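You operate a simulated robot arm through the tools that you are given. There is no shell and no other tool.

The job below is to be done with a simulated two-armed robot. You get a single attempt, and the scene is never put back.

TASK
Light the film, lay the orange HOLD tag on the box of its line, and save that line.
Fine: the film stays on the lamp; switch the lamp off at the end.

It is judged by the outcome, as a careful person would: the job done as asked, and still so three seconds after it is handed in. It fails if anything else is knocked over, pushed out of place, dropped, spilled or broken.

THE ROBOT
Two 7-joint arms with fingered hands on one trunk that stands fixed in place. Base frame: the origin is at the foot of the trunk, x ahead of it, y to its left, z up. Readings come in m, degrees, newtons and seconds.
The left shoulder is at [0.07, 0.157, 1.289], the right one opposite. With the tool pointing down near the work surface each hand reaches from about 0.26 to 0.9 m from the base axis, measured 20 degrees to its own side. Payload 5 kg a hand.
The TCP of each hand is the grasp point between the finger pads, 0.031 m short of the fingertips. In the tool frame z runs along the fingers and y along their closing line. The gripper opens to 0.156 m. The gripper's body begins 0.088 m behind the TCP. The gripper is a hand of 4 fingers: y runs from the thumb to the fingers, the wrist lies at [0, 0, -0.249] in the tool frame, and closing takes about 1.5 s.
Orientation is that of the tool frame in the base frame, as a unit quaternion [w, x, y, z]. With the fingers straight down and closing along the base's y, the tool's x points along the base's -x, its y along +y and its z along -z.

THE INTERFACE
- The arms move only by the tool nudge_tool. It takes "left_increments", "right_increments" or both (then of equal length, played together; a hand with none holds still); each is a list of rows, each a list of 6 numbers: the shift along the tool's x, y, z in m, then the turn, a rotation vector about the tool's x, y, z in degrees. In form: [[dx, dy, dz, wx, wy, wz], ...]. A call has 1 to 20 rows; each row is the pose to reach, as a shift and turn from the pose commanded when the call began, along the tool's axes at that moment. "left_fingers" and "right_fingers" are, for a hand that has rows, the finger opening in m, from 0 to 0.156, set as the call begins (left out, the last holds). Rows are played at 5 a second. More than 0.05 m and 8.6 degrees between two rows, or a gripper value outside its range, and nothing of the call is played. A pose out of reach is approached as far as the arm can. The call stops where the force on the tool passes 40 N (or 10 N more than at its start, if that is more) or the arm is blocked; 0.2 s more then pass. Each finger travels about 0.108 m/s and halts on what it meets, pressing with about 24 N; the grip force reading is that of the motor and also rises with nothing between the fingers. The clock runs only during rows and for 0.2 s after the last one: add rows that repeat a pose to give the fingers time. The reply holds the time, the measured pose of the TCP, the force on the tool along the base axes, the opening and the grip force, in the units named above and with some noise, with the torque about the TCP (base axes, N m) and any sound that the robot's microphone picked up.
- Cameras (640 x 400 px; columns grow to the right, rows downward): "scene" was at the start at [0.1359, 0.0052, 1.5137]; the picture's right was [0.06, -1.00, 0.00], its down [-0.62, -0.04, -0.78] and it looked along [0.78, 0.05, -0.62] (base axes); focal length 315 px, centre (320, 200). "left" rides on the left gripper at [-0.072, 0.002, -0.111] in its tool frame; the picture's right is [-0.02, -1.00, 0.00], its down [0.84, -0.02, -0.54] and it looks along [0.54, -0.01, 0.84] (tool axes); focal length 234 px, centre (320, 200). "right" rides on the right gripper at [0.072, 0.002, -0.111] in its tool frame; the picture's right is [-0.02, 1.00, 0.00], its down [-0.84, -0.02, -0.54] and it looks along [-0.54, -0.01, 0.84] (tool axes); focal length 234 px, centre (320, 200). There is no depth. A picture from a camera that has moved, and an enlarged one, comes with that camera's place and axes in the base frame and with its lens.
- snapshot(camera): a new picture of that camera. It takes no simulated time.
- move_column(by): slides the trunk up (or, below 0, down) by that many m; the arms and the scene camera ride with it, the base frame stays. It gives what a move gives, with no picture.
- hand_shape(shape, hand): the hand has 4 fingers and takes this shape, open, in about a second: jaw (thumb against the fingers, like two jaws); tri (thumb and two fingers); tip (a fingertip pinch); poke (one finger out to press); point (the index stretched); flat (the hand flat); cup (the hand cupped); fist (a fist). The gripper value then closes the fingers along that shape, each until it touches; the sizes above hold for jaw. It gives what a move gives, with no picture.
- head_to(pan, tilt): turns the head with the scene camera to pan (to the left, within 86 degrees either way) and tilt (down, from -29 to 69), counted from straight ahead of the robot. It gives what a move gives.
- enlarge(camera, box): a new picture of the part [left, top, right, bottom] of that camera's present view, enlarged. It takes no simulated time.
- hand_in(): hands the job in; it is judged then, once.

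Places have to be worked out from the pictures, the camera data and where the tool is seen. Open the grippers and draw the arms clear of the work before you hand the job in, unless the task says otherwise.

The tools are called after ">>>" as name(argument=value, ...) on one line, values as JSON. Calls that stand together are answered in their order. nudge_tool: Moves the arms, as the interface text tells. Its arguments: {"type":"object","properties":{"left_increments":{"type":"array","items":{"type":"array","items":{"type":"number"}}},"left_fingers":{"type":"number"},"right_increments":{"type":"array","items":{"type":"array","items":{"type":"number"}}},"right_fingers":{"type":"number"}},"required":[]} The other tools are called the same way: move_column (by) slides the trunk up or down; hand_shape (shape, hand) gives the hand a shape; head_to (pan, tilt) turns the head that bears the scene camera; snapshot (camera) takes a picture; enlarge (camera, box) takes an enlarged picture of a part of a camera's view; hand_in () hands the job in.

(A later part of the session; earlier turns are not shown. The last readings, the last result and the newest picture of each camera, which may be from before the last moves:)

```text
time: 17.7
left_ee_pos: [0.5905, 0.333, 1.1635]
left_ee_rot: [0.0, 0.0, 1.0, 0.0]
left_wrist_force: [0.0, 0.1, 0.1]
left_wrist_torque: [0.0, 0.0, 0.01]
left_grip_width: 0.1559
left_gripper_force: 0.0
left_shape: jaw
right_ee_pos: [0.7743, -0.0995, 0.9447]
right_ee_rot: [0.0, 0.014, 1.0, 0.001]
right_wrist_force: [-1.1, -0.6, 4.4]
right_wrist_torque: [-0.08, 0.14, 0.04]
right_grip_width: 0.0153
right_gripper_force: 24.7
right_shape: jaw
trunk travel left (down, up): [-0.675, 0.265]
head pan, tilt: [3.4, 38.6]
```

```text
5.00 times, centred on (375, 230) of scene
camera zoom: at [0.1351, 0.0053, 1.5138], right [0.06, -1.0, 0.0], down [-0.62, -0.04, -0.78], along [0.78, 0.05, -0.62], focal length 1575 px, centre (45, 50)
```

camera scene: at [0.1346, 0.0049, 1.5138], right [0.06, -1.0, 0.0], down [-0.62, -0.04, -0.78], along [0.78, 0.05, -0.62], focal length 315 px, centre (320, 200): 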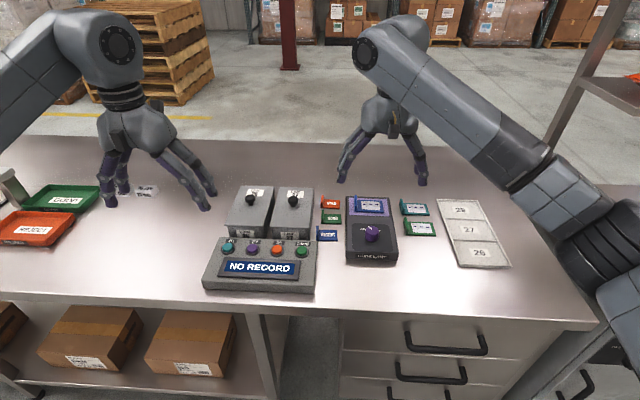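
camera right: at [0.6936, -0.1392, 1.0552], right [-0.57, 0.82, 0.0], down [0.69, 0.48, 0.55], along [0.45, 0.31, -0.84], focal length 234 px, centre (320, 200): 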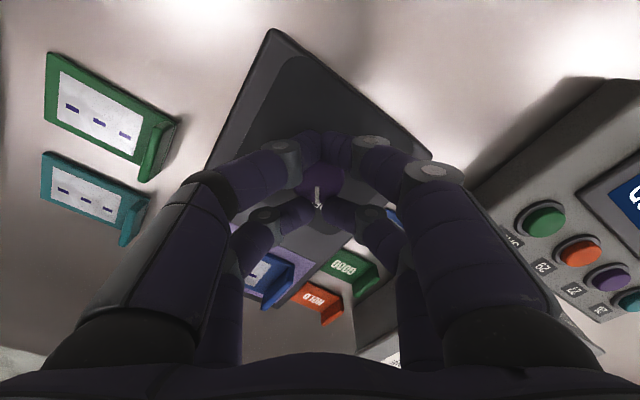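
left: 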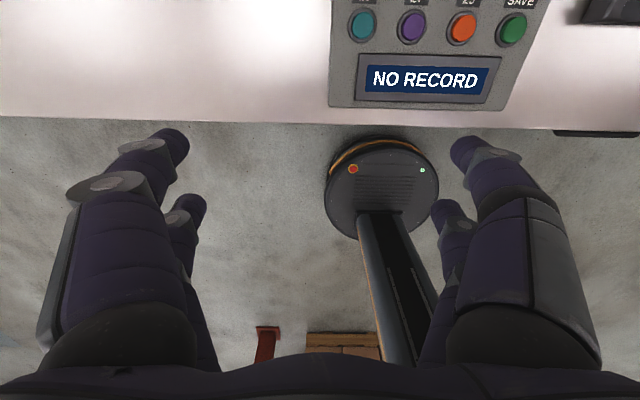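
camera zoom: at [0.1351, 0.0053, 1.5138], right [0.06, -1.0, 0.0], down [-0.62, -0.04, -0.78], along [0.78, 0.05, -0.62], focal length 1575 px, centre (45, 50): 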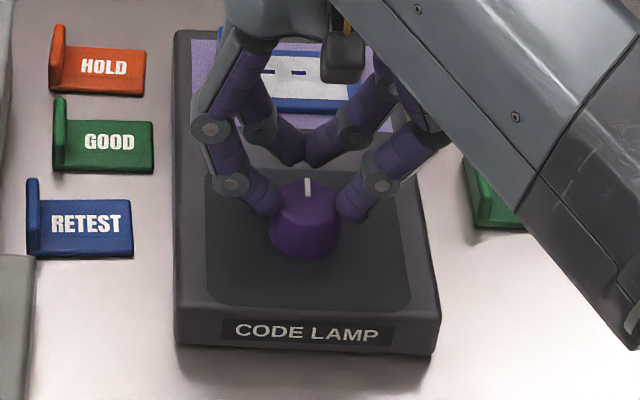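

The knob follows perfectly; the pointer is now mid-way. Turning another 37.5° toward ON.

>>> nudge_tool(right_increments=[[0.00019, -0.00283, 0, 0, 0, 7.5], [0.00074, -0.00562, 0, 0, 0, 15], [0.00165, -0.0083, 0, 0, 0, 22.5], [0.00291, -0.01085, 0, 0, 0, 30], [0.00428, -0.01291, 0, 0, 0, 36.5]])

>>> enlarge(camera="right", box=[230, 90, 410, 230])

>>> enlarge(camera="scene", box=[330, 190, 420, 270])

```text
time: 18.9
left_ee_pos: [0.59, 0.333, 1.1623]
left_ee_rot: [-0.001, 0.001, 1.0, 0.0]
left_wrist_force: [0.3, -0.9, 0.3]
left_wrist_torque: [0.02, -0.02, -0.02]
left_grip_width: 0.156
left_gripper_force: 0.1
left_shape: jaw
right_ee_pos: [0.7695, -0.1122, 0.9436]
right_ee_rot: [0.001, 0.326, 0.945, 0.0]
right_wrist_force: [3.2, 2.3, 6.3]
right_wrist_torque: [0.17, 0.05, 0.16]
right_grip_width: 0.0155
right_gripper_force: 23.9
right_shape: jaw
trunk travel left (down, up): [-0.675, 0.265]
head pan, tilt: [3.4, 38.6]
```

```text
2.86 times, centred on (320, 160) of right
camera zoom: at [0.7143, -0.0645, 1.0549], right [0.63, 0.77, 0.0], down [0.65, -0.53, 0.55], along [0.42, -0.35, -0.84], focal length 669 px, centre (320, 314)
```

zoom: 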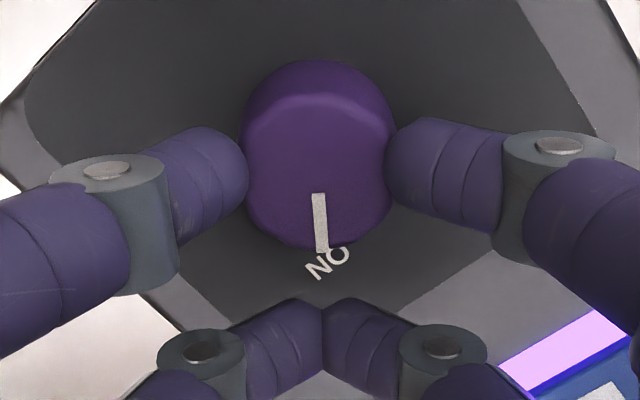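

```text
5.00 times, centred on (375, 230) of scene
camera zoom: at [0.1352, 0.006, 1.5138], right [0.06, -1.0, 0.0], down [-0.62, -0.04, -0.78], along [0.78, 0.05, -0.62], focal length 1575 px, centre (45, 50)
```

zoom: 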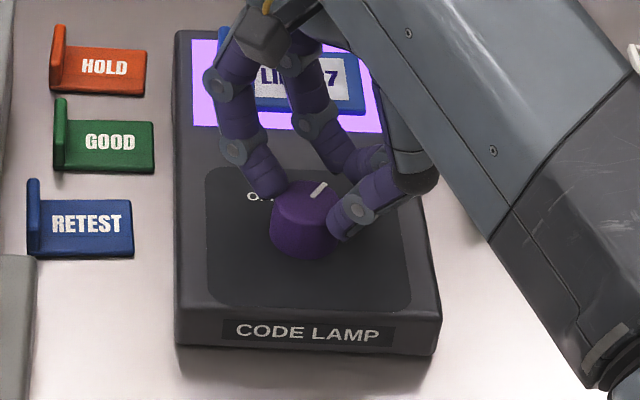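

The lamp pad is lit and the film shows something like "LI…7". I'll open the fingers, then rise straight up and away to read it fully.

>>> nudge_tool(right_increments=[[0, 0, 0, 0, 0, 0], [0, 0, 0, 0, 0, 0], [0, 0, 0, 0, 0, 0], [0, 0, 0, 0, 0, 0], [0, 0, -0.02, 0, 0, 0], [0, 0, -0.05, 0, 0, 0], [0, 0, -0.09, 0, 0, 0], [0, 0, -0.13, 0, 0, 0], [0, 0, -0.16, 0, 0, 0]], right_fingers=0.07)

>>> snapshot(camera="scene")

>>> enlarge(camera="scene", box=[330, 185, 420, 265])

>>> snapshot(camera="right")

```text
time: 20.9
left_ee_pos: [0.59, 0.3322, 1.1631]
left_ee_rot: [0.0, 0.0, 1.0, 0.001]
left_wrist_force: [0.3, 0.2, -0.2]
left_wrist_torque: [-0.05, -0.02, -0.01]
left_grip_width: 0.156
left_gripper_force: 0.1
left_shape: jaw
right_ee_pos: [0.7688, -0.1123, 1.1063]
right_ee_rot: [-0.001, 0.326, 0.946, -0.002]
right_wrist_force: [-0.5, 0.0, -0.6]
right_wrist_torque: [-0.01, 0.0, 0.0]
right_grip_width: 0.0693
right_gripper_force: 0.1
right_shape: jaw
trunk travel left (down, up): [-0.675, 0.265]
head pan, tilt: [3.4, 38.6]
```

```text
taken
camera scene: at [0.1352, 0.0055, 1.5137], right [0.06, -1.0, 0.0], down [-0.62, -0.04, -0.78], along [0.78, 0.05, -0.62], focal length 315 px, centre (320, 200)
```

scene: 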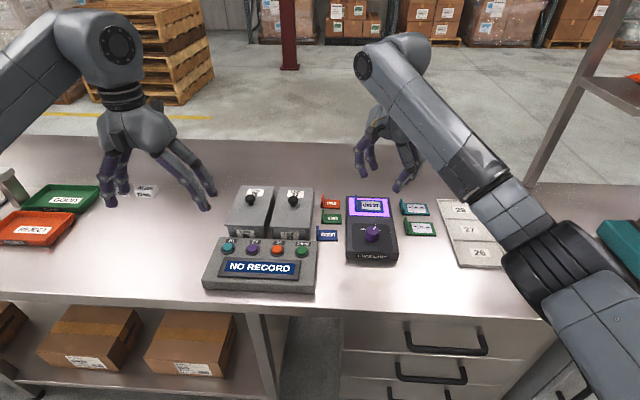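

```text
5.00 times, centred on (375, 225) of scene
camera zoom: at [0.1352, 0.0055, 1.5137], right [0.06, -1.0, 0.0], down [-0.62, -0.04, -0.78], along [0.78, 0.05, -0.62], focal length 1575 px, centre (45, 75)
```

zoom: 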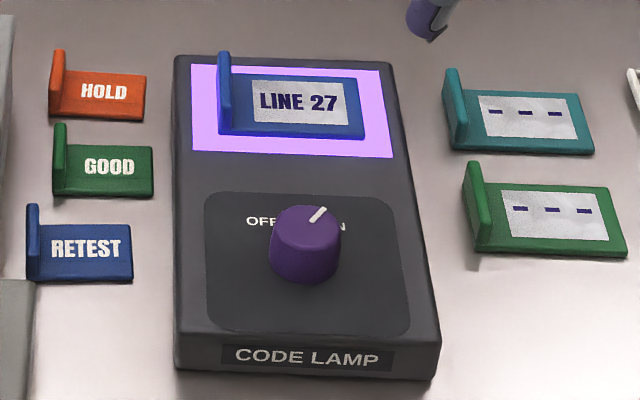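

```text
taken
camera right: at [0.7136, -0.0663, 1.2168], right [0.63, 0.77, 0.0], down [0.65, -0.53, 0.55], along [0.42, -0.35, -0.84], focal length 234 px, centre (320, 200)
```

right: 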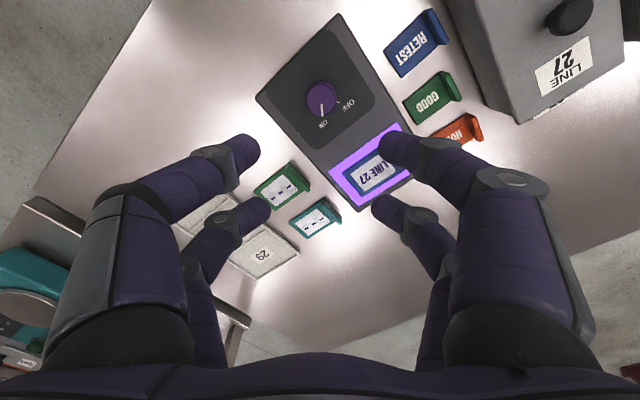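

The lit film reads LINE 27, so the tag goes on the grey LINE 27 box and buttons 27 then SAVE. Now I'll measure the HOLD tag and its surroundings closely, since it stands close beside the LINE 27 box.

>>> enlarge(camera="scene", box=[300, 185, 360, 225])

>>> enlarge(camera="scene", box=[215, 180, 325, 260])

>>> enlarge(camera="right", box=[370, 0, 640, 170])

```text
10.00 times, centred on (330, 205) of scene
camera zoom: at [0.1352, 0.0055, 1.5137], right [0.06, -1.0, 0.0], down [-0.62, -0.04, -0.78], along [0.78, 0.05, -0.62], focal length 3150 px, centre (220, 150)
```

zoom: 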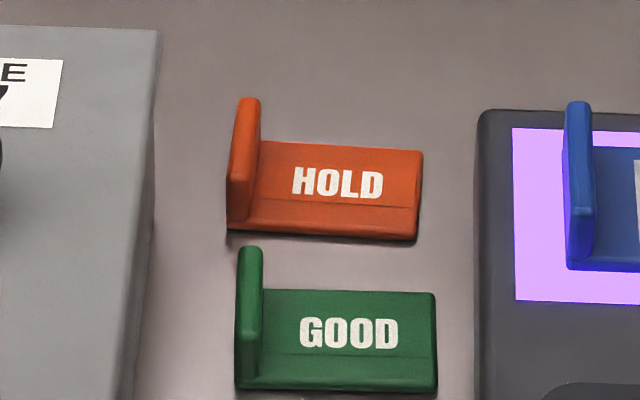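

```text
5.00 times, centred on (270, 220) of scene
camera zoom: at [0.1352, 0.0055, 1.5137], right [0.06, -1.0, 0.0], down [-0.62, -0.04, -0.78], along [0.78, 0.05, -0.62], focal length 1575 px, centre (570, 100)
```

zoom: 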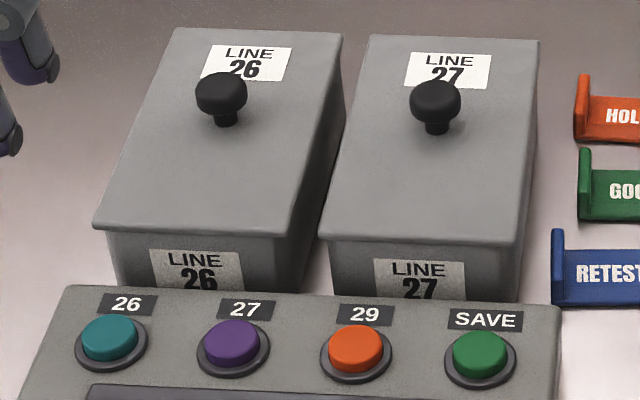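

```text
2.35 times, centred on (505, 85) of right
camera zoom: at [0.7136, -0.0663, 1.2168], right [0.63, 0.77, 0.0], down [0.65, -0.53, 0.55], along [0.42, -0.35, -0.84], focal length 551 px, centre (-115, 471)
```

zoom: 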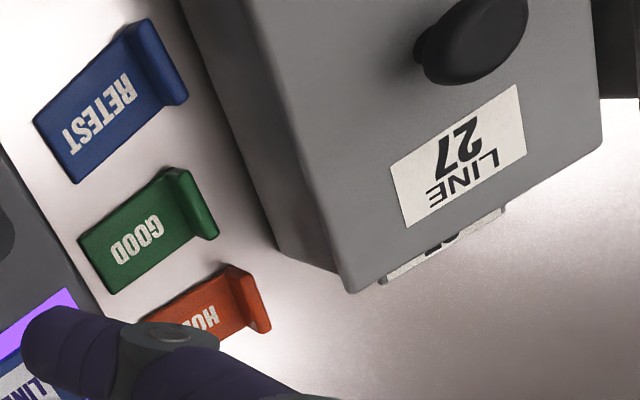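

The box's right wall (y≈0.067, lid top z≈0.938) is only ~2.5 cm from the HOLD tab, too little for fingers beside the tab. I plan to first drag the tag a few centimetres out into the open space behind lamp and box with one fingertip, then pinch its tab. First I turn the hand back to yaw 0, raise it, and form the poke shape to see where its fingertip is.

>>> nudge_tool(right_increments=[[0, 0, -0.005, 0, 0, -7.6], [0, 0, -0.01, 0, 0, -15.2], [0, 0, -0.02, 0, 0, -22.8], [0, 0, -0.03, 0, 0, -30.4], [0, 0, -0.04, 0, 0, -38.1], [0, 0, -0.04, 0, 0, -38.1]], right_fingers=0.156)

>>> hand_shape(shape="poke", hand="right")

>>> snapshot(camera="right")

>>> enlarge(camera="scene", box=[320, 60, 450, 220])

```text
time: 22.3
left_ee_pos: [0.5905, 0.3317, 1.1616]
left_ee_rot: [0.0, 0.0, 1.0, 0.001]
left_wrist_force: [0.0, -0.4, 0.6]
left_wrist_torque: [0.03, 0.0, -0.02]
left_grip_width: 0.156
left_gripper_force: 0.0
left_shape: jaw
right_ee_pos: [0.7721, -0.1127, 1.1426]
right_ee_rot: [0.0, -0.002, 1.0, 0.0]
right_wrist_force: [0.3, 0.4, 0.0]
right_wrist_torque: [0.0, 0.0, -0.03]
right_grip_width: 0.1558
right_gripper_force: 0.1
right_shape: jaw
trunk travel left (down, up): [-0.675, 0.265]
head pan, tilt: [3.4, 38.6]
```

```text
time: 23.2
left_ee_pos: [0.5908, 0.3334, 1.1629]
left_ee_rot: [0.0, 0.0, 1.0, -0.001]
left_wrist_force: [-0.3, -0.1, -0.7]
left_wrist_torque: [0.01, 0.03, -0.01]
left_grip_width: 0.156
left_gripper_force: 0.0
left_shape: jaw
right_ee_pos: [0.7704, -0.1123, 1.1431]
right_ee_rot: [0.0, 0.0, 1.0, 0.0]
right_wrist_force: [1.1, 0.3, -0.4]
right_wrist_torque: [-0.01, 0.02, -0.01]
right_grip_width: 0.0001
right_gripper_force: 0.1
right_shape: poke
trunk travel left (down, up): [-0.675, 0.265]
head pan, tilt: [3.4, 38.6]
```

```text
taken
camera right: at [0.6989, -0.1099, 1.2539], right [0.02, 1.0, 0.0], down [0.84, -0.02, 0.54], along [0.54, -0.01, -0.84], focal length 234 px, centre (320, 200)
```

right: 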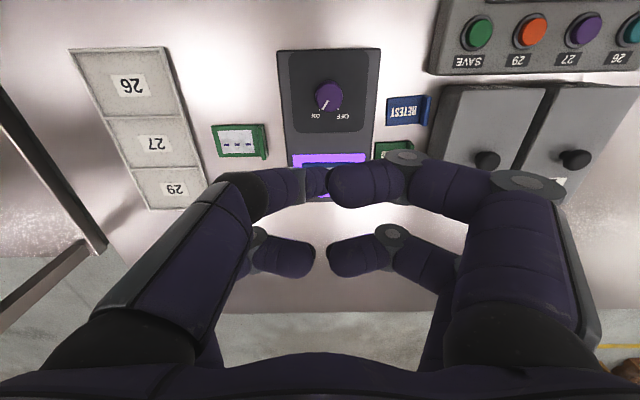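

```text
2.50 times, centred on (385, 140) of scene
camera zoom: at [0.1359, 0.0053, 1.5137], right [0.06, -1.0, 0.0], down [-0.62, -0.04, -0.78], along [0.78, 0.05, -0.62], focal length 787 px, centre (158, 350)
```

zoom: 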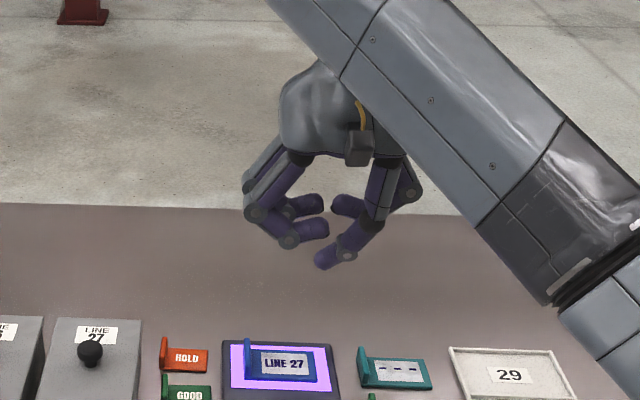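

The poke shape keeps one bent finger lowest. I'll also look at "point", which may give a straighter single finger for dragging.

>>> enlarge(camera="right", box=[220, 130, 420, 290])

>>> hand_shape(shape="point", hand="right")

>>> snapshot(camera="right")

>>> enlarge(camera="scene", box=[320, 60, 450, 220])

```text
2.50 times, centred on (320, 210) of right
camera zoom: at [0.6989, -0.1099, 1.2539], right [0.02, 1.0, 0.0], down [0.84, -0.02, 0.54], along [0.54, -0.01, -0.84], focal length 585 px, centre (320, 175)
```

zoom: 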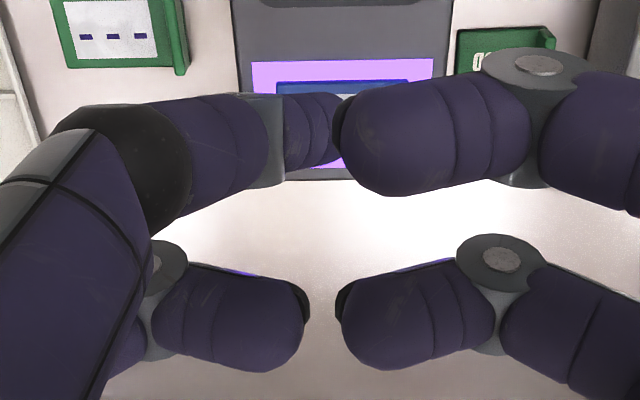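

```text
time: 24.1
left_ee_pos: [0.5891, 0.3332, 1.1635]
left_ee_rot: [0.0, 0.0, 1.0, 0.0]
left_wrist_force: [0.2, 0.5, -0.6]
left_wrist_torque: [0.03, 0.0, 0.02]
left_grip_width: 0.1558
left_gripper_force: 0.1
left_shape: jaw
right_ee_pos: [0.7709, -0.1121, 1.1433]
right_ee_rot: [0.0, -0.001, 1.0, 0.0]
right_wrist_force: [-0.5, -0.2, -0.3]
right_wrist_torque: [0.02, 0.0, 0.04]
right_grip_width: 0.0
right_gripper_force: 0.1
right_shape: point
trunk travel left (down, up): [-0.675, 0.265]
head pan, tilt: [3.4, 38.6]
```

```text
taken
camera right: at [0.6989, -0.1099, 1.2539], right [0.02, 1.0, 0.0], down [0.84, -0.02, 0.54], along [0.54, -0.01, -0.84], focal length 234 px, centre (320, 200)
```

right: 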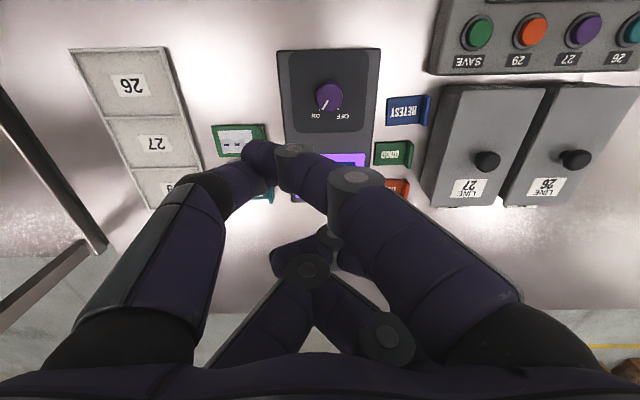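

```text
2.50 times, centred on (385, 140) of scene
camera zoom: at [0.1359, 0.0053, 1.5137], right [0.06, -1.0, 0.0], down [-0.62, -0.04, -0.78], along [0.78, 0.05, -0.62], focal length 787 px, centre (158, 350)
```

zoom: 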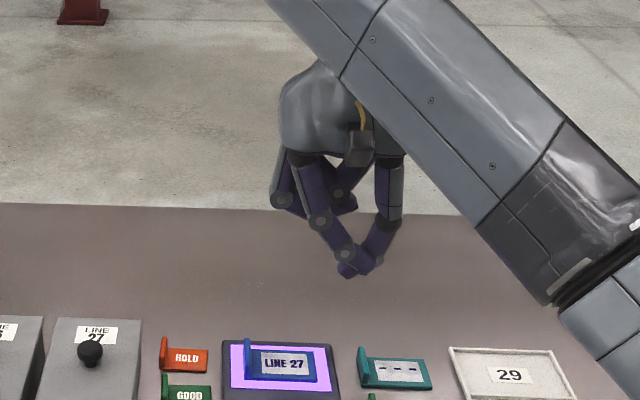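

"Point" crosses its fingers and poke is bent, so I'll instead use the jaw closed: its near finger pair makes a neat blunt tip when the hand is tilted forward. I'll close the jaw and tilt the hand 35° forward up here first.

>>> hand_shape(shape="jaw", hand="right")

>>> nudge_tool(right_increments=[[0, 0, -0.01, 0, -7, 0], [0, 0, -0.02, 0, -14, 0], [0, 0, -0.02, 0, -21, 0], [0, 0, -0.02, 0, -28, 0], [0, 0, -0.02, 0, -35, 0], [0, 0, -0.02, 0, -35, 0], [0, 0, -0.02, 0, -35, 0]], right_fingers=0.0)

>>> snapshot(camera="right")

>>> snapshot(camera="scene")

```text
time: 25.0
left_ee_pos: [0.5914, 0.3328, 1.1626]
left_ee_rot: [0.001, 0.0, 1.0, 0.0]
left_wrist_force: [0.4, -0.4, 0.1]
left_wrist_torque: [0.0, -0.01, 0.02]
left_grip_width: 0.1559
left_gripper_force: 0.1
left_shape: jaw
right_ee_pos: [0.7708, -0.1126, 1.1432]
right_ee_rot: [0.0, -0.001, 1.0, -0.001]
right_wrist_force: [-0.7, -0.4, -1.6]
right_wrist_torque: [0.02, -0.04, 0.0]
right_grip_width: 0.1557
right_gripper_force: 0.0
right_shape: jaw
trunk travel left (down, up): [-0.675, 0.265]
head pan, tilt: [3.4, 38.6]
```

```text
time: 26.6
left_ee_pos: [0.5907, 0.332, 1.163]
left_ee_rot: [0.0, 0.0, 1.0, 0.0]
left_wrist_force: [-0.8, 0.1, 0.2]
left_wrist_torque: [-0.03, -0.04, 0.03]
left_grip_width: 0.1559
left_gripper_force: 0.0
left_shape: jaw
right_ee_pos: [0.7701, -0.1141, 1.1643]
right_ee_rot: [0.3, -0.001, 0.954, 0.0]
right_wrist_force: [0.0, 0.0, -0.4]
right_wrist_torque: [0.03, -0.01, 0.02]
right_grip_width: 0.0001
right_gripper_force: 24.2
right_shape: jaw
trunk travel left (down, up): [-0.675, 0.265]
head pan, tilt: [3.4, 38.6]
```

```text
taken
camera right: at [0.648, -0.1105, 1.2128], right [0.02, 1.0, 0.01], down [0.37, -0.02, 0.93], along [0.93, -0.01, -0.37], focal length 234 px, centre (320, 200)
```

right: 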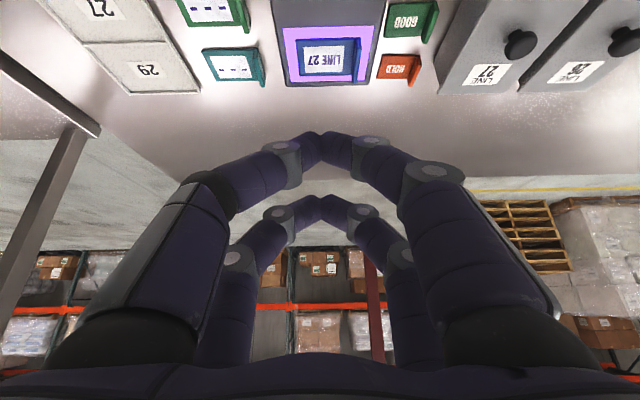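

```text
taken
camera scene: at [0.1357, 0.0051, 1.5137], right [0.06, -1.0, 0.0], down [-0.62, -0.04, -0.78], along [0.78, 0.05, -0.62], focal length 315 px, centre (320, 200)
```

scene: 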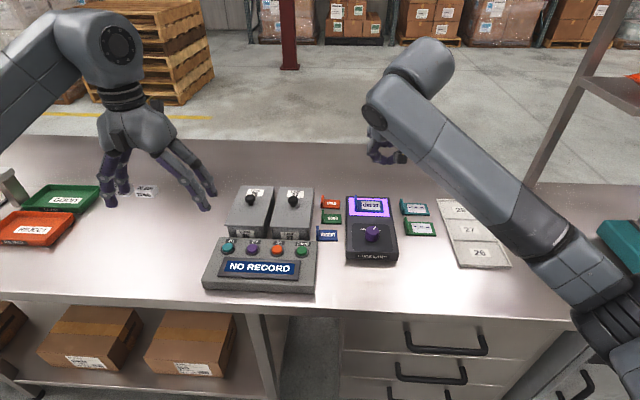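

The tilt works and the tip pair is visible. I'll enlarge this wrist view of the tag, lamp and box for a second measurement.

>>> enlarge(camera="right", box=[270, 0, 530, 130])

```text
2.46 times, centred on (400, 65) of right
camera zoom: at [0.648, -0.1105, 1.2128], right [0.02, 1.0, 0.01], down [0.37, -0.02, 0.93], along [0.93, -0.01, -0.37], focal length 576 px, centre (123, 532)
```

zoom: 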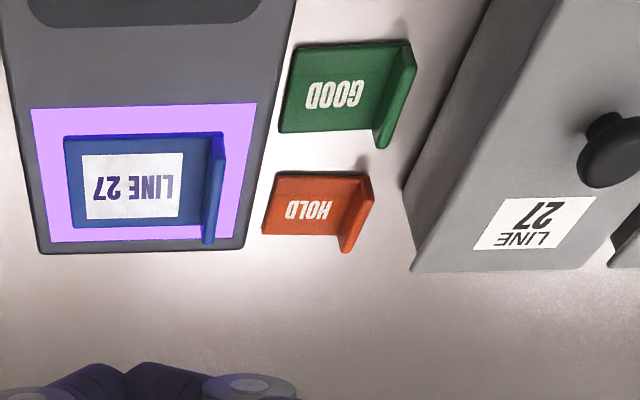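

The HOLD plate is about x 0.893–0.94, y −0.013–0.045, with its top near z≈0.875. I'll move the closed, tilted hand to above it (TCP ≈ (0.921, 0.011, 1.01)), tips around 9 cm above the plate.

>>> nudge_tool(right_increments=[[-0.004, 0.02, 0.035, 0, 0, 0], [-0.009, 0.042, 0.07, 0, 0, 0], [-0.014, 0.063, 0.105, 0, 0, 0], [-0.019, 0.084, 0.14, 0, 0, 0], [-0.026, 0.105, 0.175, 0, 0, 0], [-0.0335, 0.125, 0.213, 0, 0, 0], [-0.0335, 0.125, 0.213, 0, 0, 0]])

>>> snapshot(camera="right")

>>> snapshot(camera="scene")

```text
time: 28.2
left_ee_pos: [0.5899, 0.3318, 1.1633]
left_ee_rot: [0.0, 0.0, 1.0, 0.0]
left_wrist_force: [0.7, -0.2, 0.6]
left_wrist_torque: [0.03, -0.01, -0.02]
left_grip_width: 0.1558
left_gripper_force: 0.0
left_shape: jaw
right_ee_pos: [0.9197, 0.0123, 1.0094]
right_ee_rot: [0.302, -0.002, 0.953, 0.001]
right_wrist_force: [-0.1, -0.3, -0.2]
right_wrist_torque: [0.06, 0.01, -0.03]
right_grip_width: 0.0
right_gripper_force: 23.5
right_shape: jaw
trunk travel left (down, up): [-0.675, 0.265]
head pan, tilt: [3.4, 38.6]
```

```text
taken
camera right: at [0.7964, 0.015, 1.0581], right [0.02, 1.0, 0.01], down [0.37, -0.02, 0.93], along [0.93, -0.01, -0.37], focal length 234 px, centre (320, 200)
```

right: 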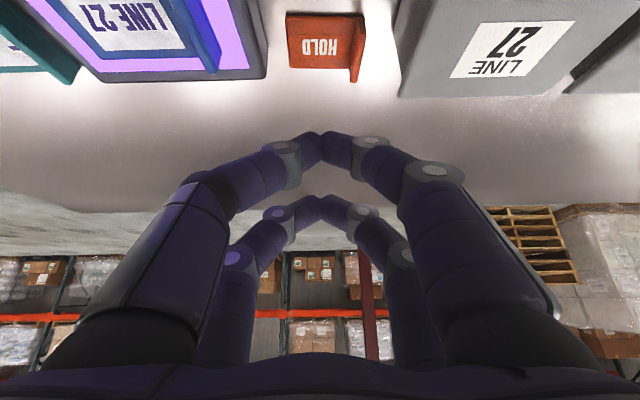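

```text
taken
camera scene: at [0.1353, 0.0043, 1.5137], right [0.06, -1.0, 0.0], down [-0.62, -0.04, -0.78], along [0.78, 0.05, -0.62], focal length 315 px, centre (320, 200)
```

scene: 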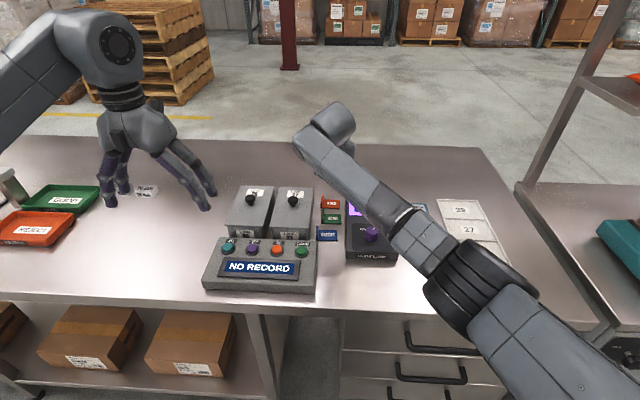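

The tag's plate centre is at about (0.92, 0.017) and the tips hang just over it. I'll aim the tips at (0.926, 0.009), staying clear of tab and lamp, and descend 7 cm to hover ~2 cm above the plate.

>>> nudge_tool(right_increments=[[0.0078, -0.001, 0.0159, 0, 0, 0], [0.0156, -0.002, 0.0318, 0, 0, 0], [0.0234, -0.003, 0.0477, 0, 0, 0], [0.0312, -0.003, 0.0636, 0, 0, 0], [0.0312, -0.003, 0.0636, 0, 0, 0]])

>>> snapshot(camera="right")

>>> enlarge(camera="scene", box=[280, 150, 400, 250])

```text
time: 29.4
left_ee_pos: [0.5906, 0.3312, 1.1628]
left_ee_rot: [0.0, 0.0, 1.0, 0.0]
left_wrist_force: [-0.5, -0.3, 0.2]
left_wrist_torque: [-0.02, 0.01, 0.01]
left_grip_width: 0.1559
left_gripper_force: 0.0
left_shape: jaw
right_ee_pos: [0.931, 0.0097, 0.9388]
right_ee_rot: [0.3, -0.001, 0.954, 0.0]
right_wrist_force: [-0.2, 0.4, 0.2]
right_wrist_torque: [0.03, -0.03, 0.01]
right_grip_width: 0.0
right_gripper_force: 23.6
right_shape: jaw
trunk travel left (down, up): [-0.675, 0.265]
head pan, tilt: [3.4, 38.6]
```

```text
taken
camera right: at [0.8075, 0.0118, 0.9872], right [0.02, 1.0, 0.01], down [0.37, -0.02, 0.93], along [0.93, -0.01, -0.37], focal length 234 px, centre (320, 200)
```

right: 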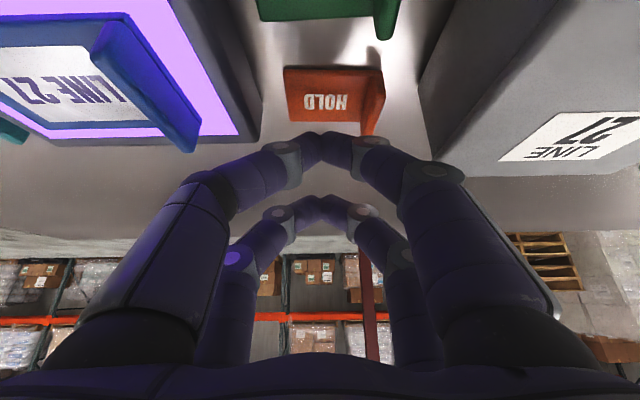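

```text
4.00 times, centred on (340, 200) of scene
camera zoom: at [0.1355, 0.0049, 1.5137], right [0.06, -1.0, 0.0], down [-0.62, -0.04, -0.78], along [0.78, 0.05, -0.62], focal length 1260 px, centre (240, 200)
```

zoom: 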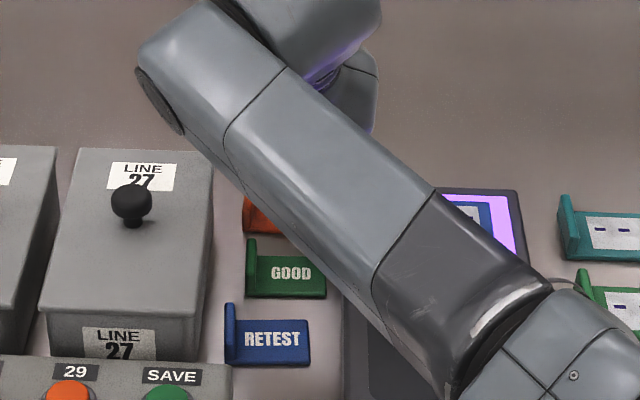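

Tips should be ~2 cm above the plate; nothing touches. I'll descend 1.6 cm, then approach in small steps watching the force.

>>> nudge_tool(right_increments=[[0.0046, 0, 0.0066, 0, 0, 0], [0.0092, 0, 0.0131, 0, 0, 0], [0.0092, 0, 0.0131, 0, 0, 0]])

>>> snapshot(camera="right")

```text
time: 30.2
left_ee_pos: [0.5912, 0.3328, 1.1624]
left_ee_rot: [0.0, 0.001, 1.0, 0.0]
left_wrist_force: [0.3, 0.5, 0.6]
left_wrist_torque: [-0.01, 0.01, 0.0]
left_grip_width: 0.1558
left_gripper_force: 0.1
left_shape: jaw
right_ee_pos: [0.9296, 0.0104, 0.9219]
right_ee_rot: [0.301, -0.001, 0.954, 0.0]
right_wrist_force: [0.2, 0.0, 0.7]
right_wrist_torque: [0.01, -0.01, 0.01]
right_grip_width: 0.0
right_gripper_force: 24.1
right_shape: jaw
trunk travel left (down, up): [-0.675, 0.265]
head pan, tilt: [3.4, 38.6]
```

```text
taken
camera right: at [0.8078, 0.0125, 0.9713], right [0.02, 1.0, 0.01], down [0.37, -0.02, 0.93], along [0.93, -0.01, -0.37], focal length 234 px, centre (320, 200)
```

right: 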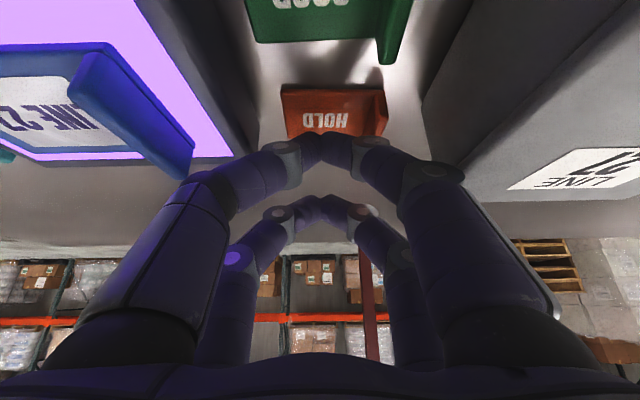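

No contact yet at TCP z=0.922. I'll continue down in 2–3 mm steps until a few newtons of contact appear.

>>> nudge_tool(right_increments=[[0.0011, 0, 0.0016, 0, 0, 0], [0.0023, 0, 0.0033, 0, 0, 0], [0.0029, 0, 0.0041, 0, 0, 0]])

```text
time: 31.0
left_ee_pos: [0.5906, 0.3321, 1.162]
left_ee_rot: [0.0, 0.0, 1.0, 0.001]
left_wrist_force: [0.2, -0.3, 1.3]
left_wrist_torque: [-0.02, 0.0, -0.01]
left_grip_width: 0.1559
left_gripper_force: 0.1
left_shape: jaw
right_ee_pos: [0.9302, 0.009, 0.917]
right_ee_rot: [0.301, 0.0, 0.954, 0.0]
right_wrist_force: [0.4, -0.7, 0.0]
right_wrist_torque: [-0.01, 0.03, 0.0]
right_grip_width: 0.0
right_gripper_force: 24.2
right_shape: jaw
trunk travel left (down, up): [-0.675, 0.265]
head pan, tilt: [3.4, 38.6]
```

Still free at z≈0.917; two more millimetre steps down.

>>> nudge_tool(right_increments=[[0.0006, 0, 0.0008, 0, 0, 0], [0.0011, 0, 0.0016, 0, 0, 0], [0.0017, 0, 0.0025, 0, 0, 0]])

```text
time: 31.8
left_ee_pos: [0.5902, 0.3319, 1.1624]
left_ee_rot: [0.0, 0.0, 1.0, 0.0]
left_wrist_force: [-1.3, -0.1, 0.5]
left_wrist_torque: [0.01, -0.01, 0.04]
left_grip_width: 0.1559
left_gripper_force: 0.1
left_shape: jaw
right_ee_pos: [0.931, 0.0091, 0.9134]
right_ee_rot: [0.301, -0.001, 0.954, 0.0]
right_wrist_force: [-0.2, 0.9, 0.2]
right_wrist_torque: [-0.01, 0.04, 0.02]
right_grip_width: 0.0001
right_gripper_force: 23.8
right_shape: jaw
trunk travel left (down, up): [-0.675, 0.265]
head pan, tilt: [3.4, 38.6]
```

Still no contact at z≈0.914; continuing down 3 mm.

>>> nudge_tool(right_increments=[[0.0006, 0, 0.0008, 0, 0, 0], [0.0011, 0, 0.0016, 0, 0, 0], [0.0017, 0, 0.0025, 0, 0, 0]])

>>> enlarge(camera="right", box=[230, 60, 430, 220])

```text
time: 32.6
left_ee_pos: [0.5905, 0.3331, 1.1623]
left_ee_rot: [0.0, 0.0, 1.0, 0.0]
left_wrist_force: [-1.0, -0.2, -0.4]
left_wrist_torque: [0.0, 0.01, -0.04]
left_grip_width: 0.156
left_gripper_force: 0.0
left_shape: jaw
right_ee_pos: [0.9312, 0.0105, 0.9116]
right_ee_rot: [0.301, -0.001, 0.954, 0.0]
right_wrist_force: [-0.7, -0.5, 0.1]
right_wrist_torque: [-0.02, 0.0, -0.01]
right_grip_width: 0.0002
right_gripper_force: 23.7
right_shape: jaw
trunk travel left (down, up): [-0.675, 0.265]
head pan, tilt: [3.4, 38.6]
```

```text
2.50 times, centred on (330, 140) of right
camera zoom: at [0.808, 0.0126, 0.9603], right [0.02, 1.0, 0.01], down [0.37, -0.02, 0.93], along [0.93, -0.01, -0.37], focal length 585 px, centre (295, 350)
```

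zoom: 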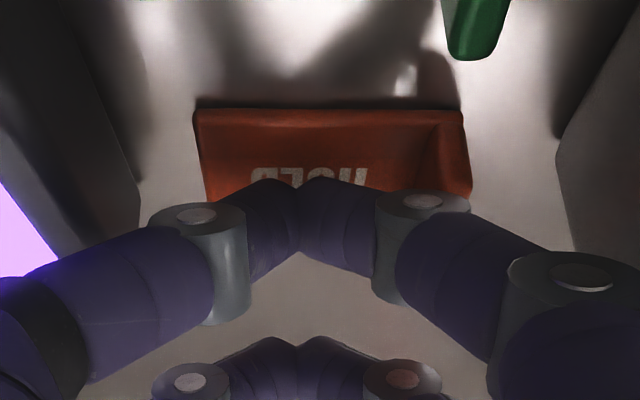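

The tips look to be just above the plate's far half. Continuing down in 2 mm steps watching for contact.

>>> nudge_tool(right_increments=[[0.0006, 0, 0.0008, 0, 0, 0], [0.0011, 0, 0.0016, 0, 0, 0], [0.0017, 0, 0.0025, 0, 0, 0]])

```text
time: 33.4
left_ee_pos: [0.5908, 0.3315, 1.1626]
left_ee_rot: [-0.001, 0.0, 1.0, 0.0]
left_wrist_force: [-0.6, 0.8, 0.0]
left_wrist_torque: [0.01, 0.0, -0.01]
left_grip_width: 0.1558
left_gripper_force: 0.0
left_shape: jaw
right_ee_pos: [0.9303, 0.0083, 0.9094]
right_ee_rot: [0.301, 0.0, 0.954, 0.0]
right_wrist_force: [-0.2, -1.4, 2.4]
right_wrist_torque: [0.03, -0.01, 0.01]
right_grip_width: 0.0002
right_gripper_force: 24.6
right_shape: jaw
trunk travel left (down, up): [-0.675, 0.265]
head pan, tilt: [3.4, 38.6]
```

Contact is starting (Fz 2.4 N) at TCP z≈0.909. One more millimetre for a firmer press.

>>> nudge_tool(right_increments=[[0.0003, 0, 0.0005, 0, 0, 0], [0.0007, 0, 0.001, 0, 0, 0], [0.0007, 0, 0.001, 0, 0, 0]])

```text
time: 34.2
left_ee_pos: [0.5898, 0.3322, 1.1637]
left_ee_rot: [0.0, 0.0, 1.0, 0.001]
left_wrist_force: [-1.3, 0.1, 0.3]
left_wrist_torque: [-0.01, 0.03, -0.01]
left_grip_width: 0.1558
left_gripper_force: 0.1
left_shape: jaw
right_ee_pos: [0.9307, 0.0101, 0.9082]
right_ee_rot: [0.302, -0.001, 0.953, 0.0]
right_wrist_force: [-0.4, 0.3, 5.0]
right_wrist_torque: [0.07, 0.04, 0.01]
right_grip_width: 0.0
right_gripper_force: 24.2
right_shape: jaw
trunk travel left (down, up): [-0.675, 0.265]
head pan, tilt: [3.4, 38.6]
```

Pressing with 5 N. Now a test drag of 12 mm in +x to see whether the tag follows.

>>> nudge_tool(right_increments=[[-0.0033, 0, 0.0023, 0, 0, 0], [-0.0066, 0, 0.0046, 0, 0, 0], [-0.0098, 0, 0.0069, 0, 0, 0]])

>>> enlarge(camera="right", box=[230, 60, 430, 220])

```text
time: 35.0
left_ee_pos: [0.5895, 0.3316, 1.1623]
left_ee_rot: [0.001, 0.0, 1.0, 0.0]
left_wrist_force: [0.5, -0.1, 0.3]
left_wrist_torque: [0.02, -0.03, 0.0]
left_grip_width: 0.1559
left_gripper_force: 0.0
left_shape: jaw
right_ee_pos: [0.9393, 0.0127, 0.9162]
right_ee_rot: [0.308, -0.002, 0.951, 0.005]
right_wrist_force: [-0.2, 0.5, 1.1]
right_wrist_torque: [-0.02, -0.02, 0.01]
right_grip_width: 0.0
right_gripper_force: 23.8
right_shape: jaw
right hand out of reach, approached as far as the arm can: row 2, 3
trunk travel left (down, up): [-0.675, 0.265]
head pan, tilt: [3.4, 38.6]
```

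```text
2.50 times, centred on (330, 140) of right
camera zoom: at [0.8165, 0.0155, 0.9639], right [0.01, 1.0, 0.02], down [0.36, -0.02, 0.93], along [0.93, 0.0, -0.36], focal length 585 px, centre (295, 350)
```

zoom: 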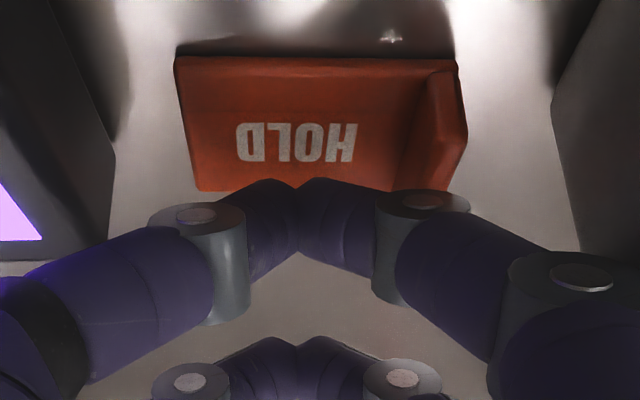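

The arm ran out of reach at x≈0.94, so I need a lower trunk (shoulder level with the wrist) and slightly more tilt. First I raise the hand well clear (20 cm up, 3 cm back).

>>> nudge_tool(right_increments=[[-0.012, 0, -0.025, 0, 0, 0], [-0.03, 0, -0.06, 0, 0, 0], [-0.045, 0, -0.09, 0, 0, 0], [-0.06, 0, -0.12, 0, 0, 0], [-0.075, 0, -0.15, 0, 0, 0], [-0.0902, 0, -0.181, 0, 0, 0], [-0.0902, 0, -0.181, 0, 0, 0]])

>>> enlarge(camera="right", box=[200, 0, 460, 130])

>>> snapshot(camera="scene")

```text
time: 36.6
left_ee_pos: [0.5917, 0.3326, 1.1636]
left_ee_rot: [0.0, -0.001, 1.0, 0.0]
left_wrist_force: [1.0, -0.1, -0.9]
left_wrist_torque: [0.04, -0.01, -0.01]
left_grip_width: 0.1558
left_gripper_force: 0.1
left_shape: jaw
right_ee_pos: [0.9138, 0.0122, 1.114]
right_ee_rot: [0.3, 0.0, 0.954, 0.0]
right_wrist_force: [0.8, -0.1, 1.2]
right_wrist_torque: [0.0, -0.01, 0.0]
right_grip_width: 0.0
right_gripper_force: 24.4
right_shape: jaw
trunk travel left (down, up): [-0.675, 0.265]
head pan, tilt: [3.4, 38.6]
```

```text
2.46 times, centred on (330, 65) of right
camera zoom: at [0.7897, 0.0149, 1.1651], right [0.02, 1.0, 0.01], down [0.37, -0.02, 0.93], along [0.93, -0.01, -0.38], focal length 576 px, centre (295, 532)
```

zoom: 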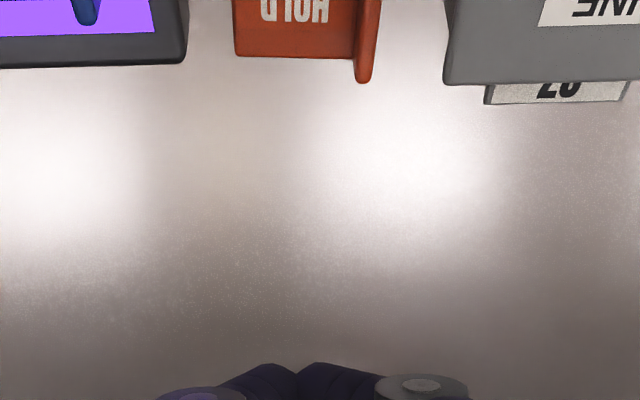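

```text
taken
camera scene: at [0.1363, 0.0052, 1.5136], right [0.06, -1.0, 0.0], down [-0.62, -0.04, -0.78], along [0.78, 0.05, -0.62], focal length 315 px, centre (320, 200)
```

scene: 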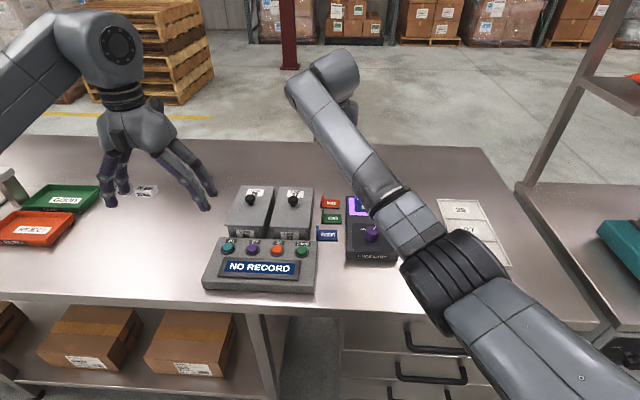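

Let me check in the scene view whether the tag moved and where its outline is now.

>>> enlarge(camera="scene", box=[300, 185, 360, 225])

```text
10.00 times, centred on (330, 205) of scene
camera zoom: at [0.1363, 0.0052, 1.5136], right [0.06, -1.0, 0.0], down [-0.62, -0.04, -0.78], along [0.78, 0.05, -0.62], focal length 3150 px, centre (220, 150)
```

zoom: 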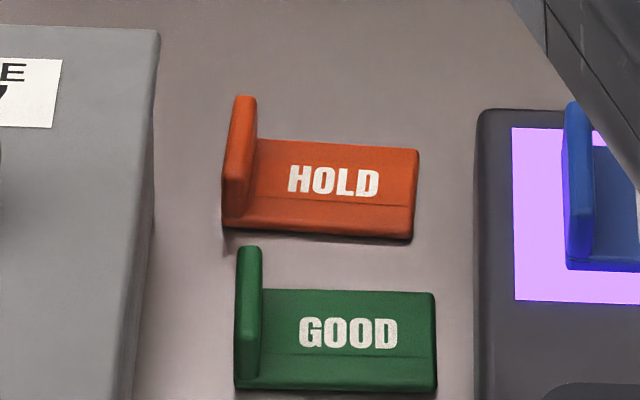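

The tag shifted only 1–2 mm, which shows it does follow a pressed finger. I'll raise and retract the hand a bit more, increase tilt to 40°, then lower the trunk by 17 cm.

>>> nudge_tool(right_increments=[[-0.005, 0, -0.037, 0, -2.5, 0], [-0.011, 0, -0.074, 0, -5, 0], [-0.0164, 0, -0.1106, 0, -5, 0], [-0.0164, 0, -0.1106, 0, -5, 0]])

>>> move_column(by=-0.17)

>>> snapshot(camera="scene")

>>> snapshot(camera="right")

```text
time: 37.6
left_ee_pos: [0.5912, 0.3318, 1.1634]
left_ee_rot: [0.0, 0.0, 1.0, 0.0]
left_wrist_force: [0.3, 0.0, 0.0]
left_wrist_torque: [0.0, 0.02, 0.0]
left_grip_width: 0.1561
left_gripper_force: 0.0
left_shape: jaw
right_ee_pos: [0.8601, 0.0113, 1.2167]
right_ee_rot: [0.342, -0.001, 0.94, 0.001]
right_wrist_force: [0.5, 0.1, 0.3]
right_wrist_torque: [0.0, 0.01, 0.0]
right_grip_width: 0.0
right_gripper_force: 23.8
right_shape: jaw
trunk travel left (down, up): [-0.675, 0.265]
head pan, tilt: [3.4, 38.6]
```

```text
time: 39.5
left_ee_pos: [0.5899, 0.3324, 0.992]
left_ee_rot: [0.0, 0.0, 1.0, 0.0]
left_wrist_force: [0.2, -0.4, -1.2]
left_wrist_torque: [0.02, -0.03, 0.02]
left_grip_width: 0.1558
left_gripper_force: 0.0
left_shape: jaw
right_ee_pos: [0.8593, 0.0133, 1.0472]
right_ee_rot: [0.343, -0.002, 0.939, 0.001]
right_wrist_force: [0.4, -0.2, 0.7]
right_wrist_torque: [0.02, -0.03, 0.01]
right_grip_width: 0.0
right_gripper_force: 24.0
right_shape: jaw
trunk travel left (down, up): [-0.505, 0.435]
head pan, tilt: [3.4, 38.6]
```

```text
taken
camera scene: at [0.1356, 0.0053, 1.3438], right [0.06, -1.0, 0.0], down [-0.62, -0.04, -0.78], along [0.78, 0.05, -0.62], focal length 315 px, centre (320, 200)
```

scene: 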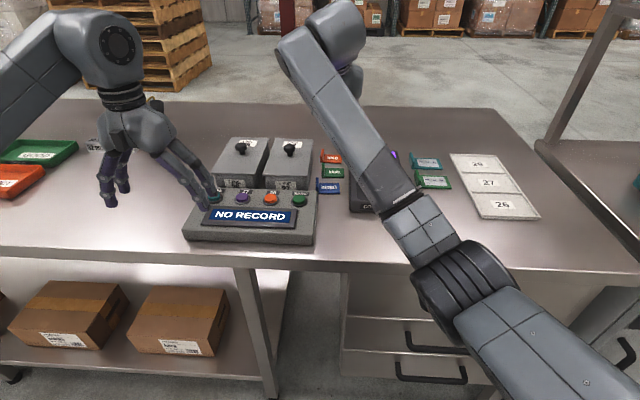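

```text
taken
camera right: at [0.7334, 0.015, 1.085], right [0.02, 1.0, 0.02], down [0.29, -0.02, 0.96], along [0.96, -0.01, -0.29], focal length 234 px, centre (320, 200)
```

right: 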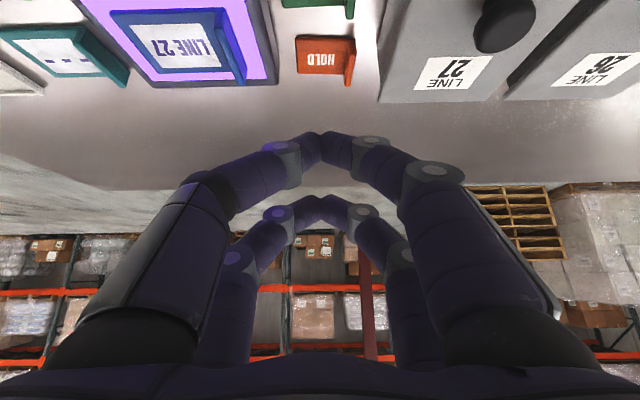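

Clear of everything. I'll raise the left hand 12 cm for safety while bringing the right tips to ~2 cm above the HOLD plate (TCP ≈ (0.922, 0.010, 0.93)).

>>> nudge_tool(right_increments=[[0.007, -0.0005, 0.0324, 0, 0, 0], [0.0139, -0.001, 0.0648, 0, 0, 0], [0.0208, -0.0015, 0.0971, 0, 0, 0], [0.0277, -0.002, 0.1295, 0, 0, 0], [0.0277, -0.002, 0.1295, 0, 0, 0]], left_increments=[[0, 0, -0.03, 0, 0, 0], [0, 0, -0.06, 0, 0, 0], [0, 0, -0.09, 0, 0, 0], [0, 0, -0.12, 0, 0, 0], [0, 0, -0.12, 0, 0, 0]])

>>> enlarge(camera="right", box=[200, 30, 460, 230])

>>> snapshot(camera="scene")

```text
time: 40.7
left_ee_pos: [0.5888, 0.3329, 1.1129]
left_ee_rot: [0.001, -0.001, 1.0, 0.0]
left_wrist_force: [-0.9, -0.1, -0.2]
left_wrist_torque: [-0.01, 0.0, 0.02]
left_grip_width: 0.156
left_gripper_force: 0.1
left_shape: jaw
right_ee_pos: [0.922, 0.0106, 0.9281]
right_ee_rot: [0.341, -0.001, 0.94, 0.001]
right_wrist_force: [-0.1, -0.5, 0.8]
right_wrist_torque: [-0.01, -0.01, -0.02]
right_grip_width: 0.0
right_gripper_force: 24.1
right_shape: jaw
trunk travel left (down, up): [-0.505, 0.435]
head pan, tilt: [3.4, 38.6]
```

```text
2.00 times, centred on (330, 130) of right
camera zoom: at [0.7953, 0.014, 0.967], right [0.02, 1.0, 0.01], down [0.29, -0.02, 0.96], along [0.96, -0.01, -0.29], focal length 468 px, centre (300, 340)
```

zoom: 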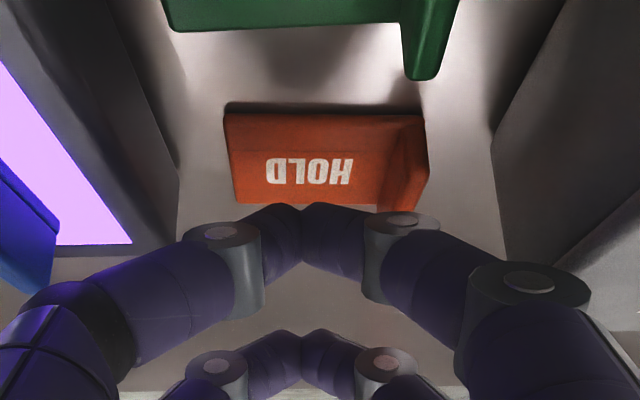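

```text
taken
camera scene: at [0.1358, 0.0059, 1.3437], right [0.06, -1.0, 0.0], down [-0.62, -0.04, -0.78], along [0.78, 0.05, -0.62], focal length 315 px, centre (320, 200)
```

scene: 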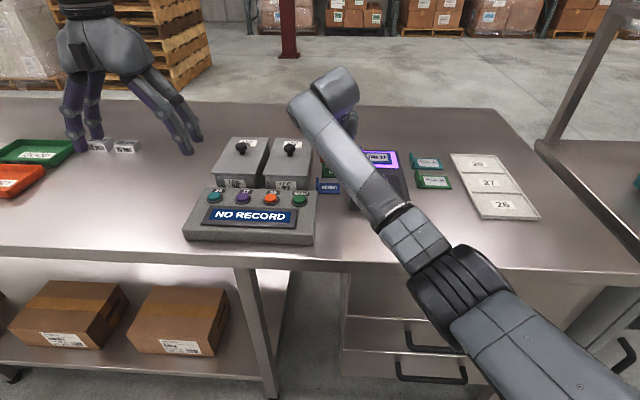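

Aligned over the plate. Descending ~16 mm, close to contact.

>>> nudge_tool(right_increments=[[0.0039, 0, 0.0046, 0, 0, 0], [0.0077, 0, 0.0092, 0, 0, 0], [0.0103, 0, 0.0123, 0, 0, 0], [0.0103, 0, 0.0123, 0, 0, 0]])

```text
time: 41.7
left_ee_pos: [0.5891, 0.3323, 1.1122]
left_ee_rot: [0.001, 0.0, 1.0, 0.0]
left_wrist_force: [-0.2, 0.3, -0.6]
left_wrist_torque: [0.01, 0.01, 0.02]
left_grip_width: 0.1561
left_gripper_force: 0.1
left_shape: jaw
right_ee_pos: [0.9221, 0.0118, 0.9139]
right_ee_rot: [0.342, -0.001, 0.94, 0.0]
right_wrist_force: [-0.2, 0.9, 0.7]
right_wrist_torque: [0.02, 0.03, 0.01]
right_grip_width: 0.0001
right_gripper_force: 24.0
right_shape: jaw
trunk travel left (down, up): [-0.505, 0.435]
head pan, tilt: [3.4, 38.6]
```

Still free; 5 mm further down should give a light press.

>>> nudge_tool(right_increments=[[0.0013, 0, 0.0015, 0, 0, 0], [0.0026, 0, 0.0031, 0, 0, 0], [0.0035, 0, 0.0042, 0, 0, 0], [0.0035, 0, 0.0042, 0, 0, 0]])

```text
time: 42.7
left_ee_pos: [0.5878, 0.3317, 1.1119]
left_ee_rot: [-0.001, 0.0, 1.0, 0.0]
left_wrist_force: [-0.1, 0.1, -0.1]
left_wrist_torque: [0.02, 0.03, 0.01]
left_grip_width: 0.156
left_gripper_force: 0.0
left_shape: jaw
right_ee_pos: [0.9213, 0.0096, 0.9079]
right_ee_rot: [0.343, 0.0, 0.939, 0.0]
right_wrist_force: [-0.3, -0.6, 3.1]
right_wrist_torque: [0.02, -0.02, 0.01]
right_grip_width: 0.0
right_gripper_force: 24.8
right_shape: jaw
trunk travel left (down, up): [-0.505, 0.435]
head pan, tilt: [3.4, 38.6]
```

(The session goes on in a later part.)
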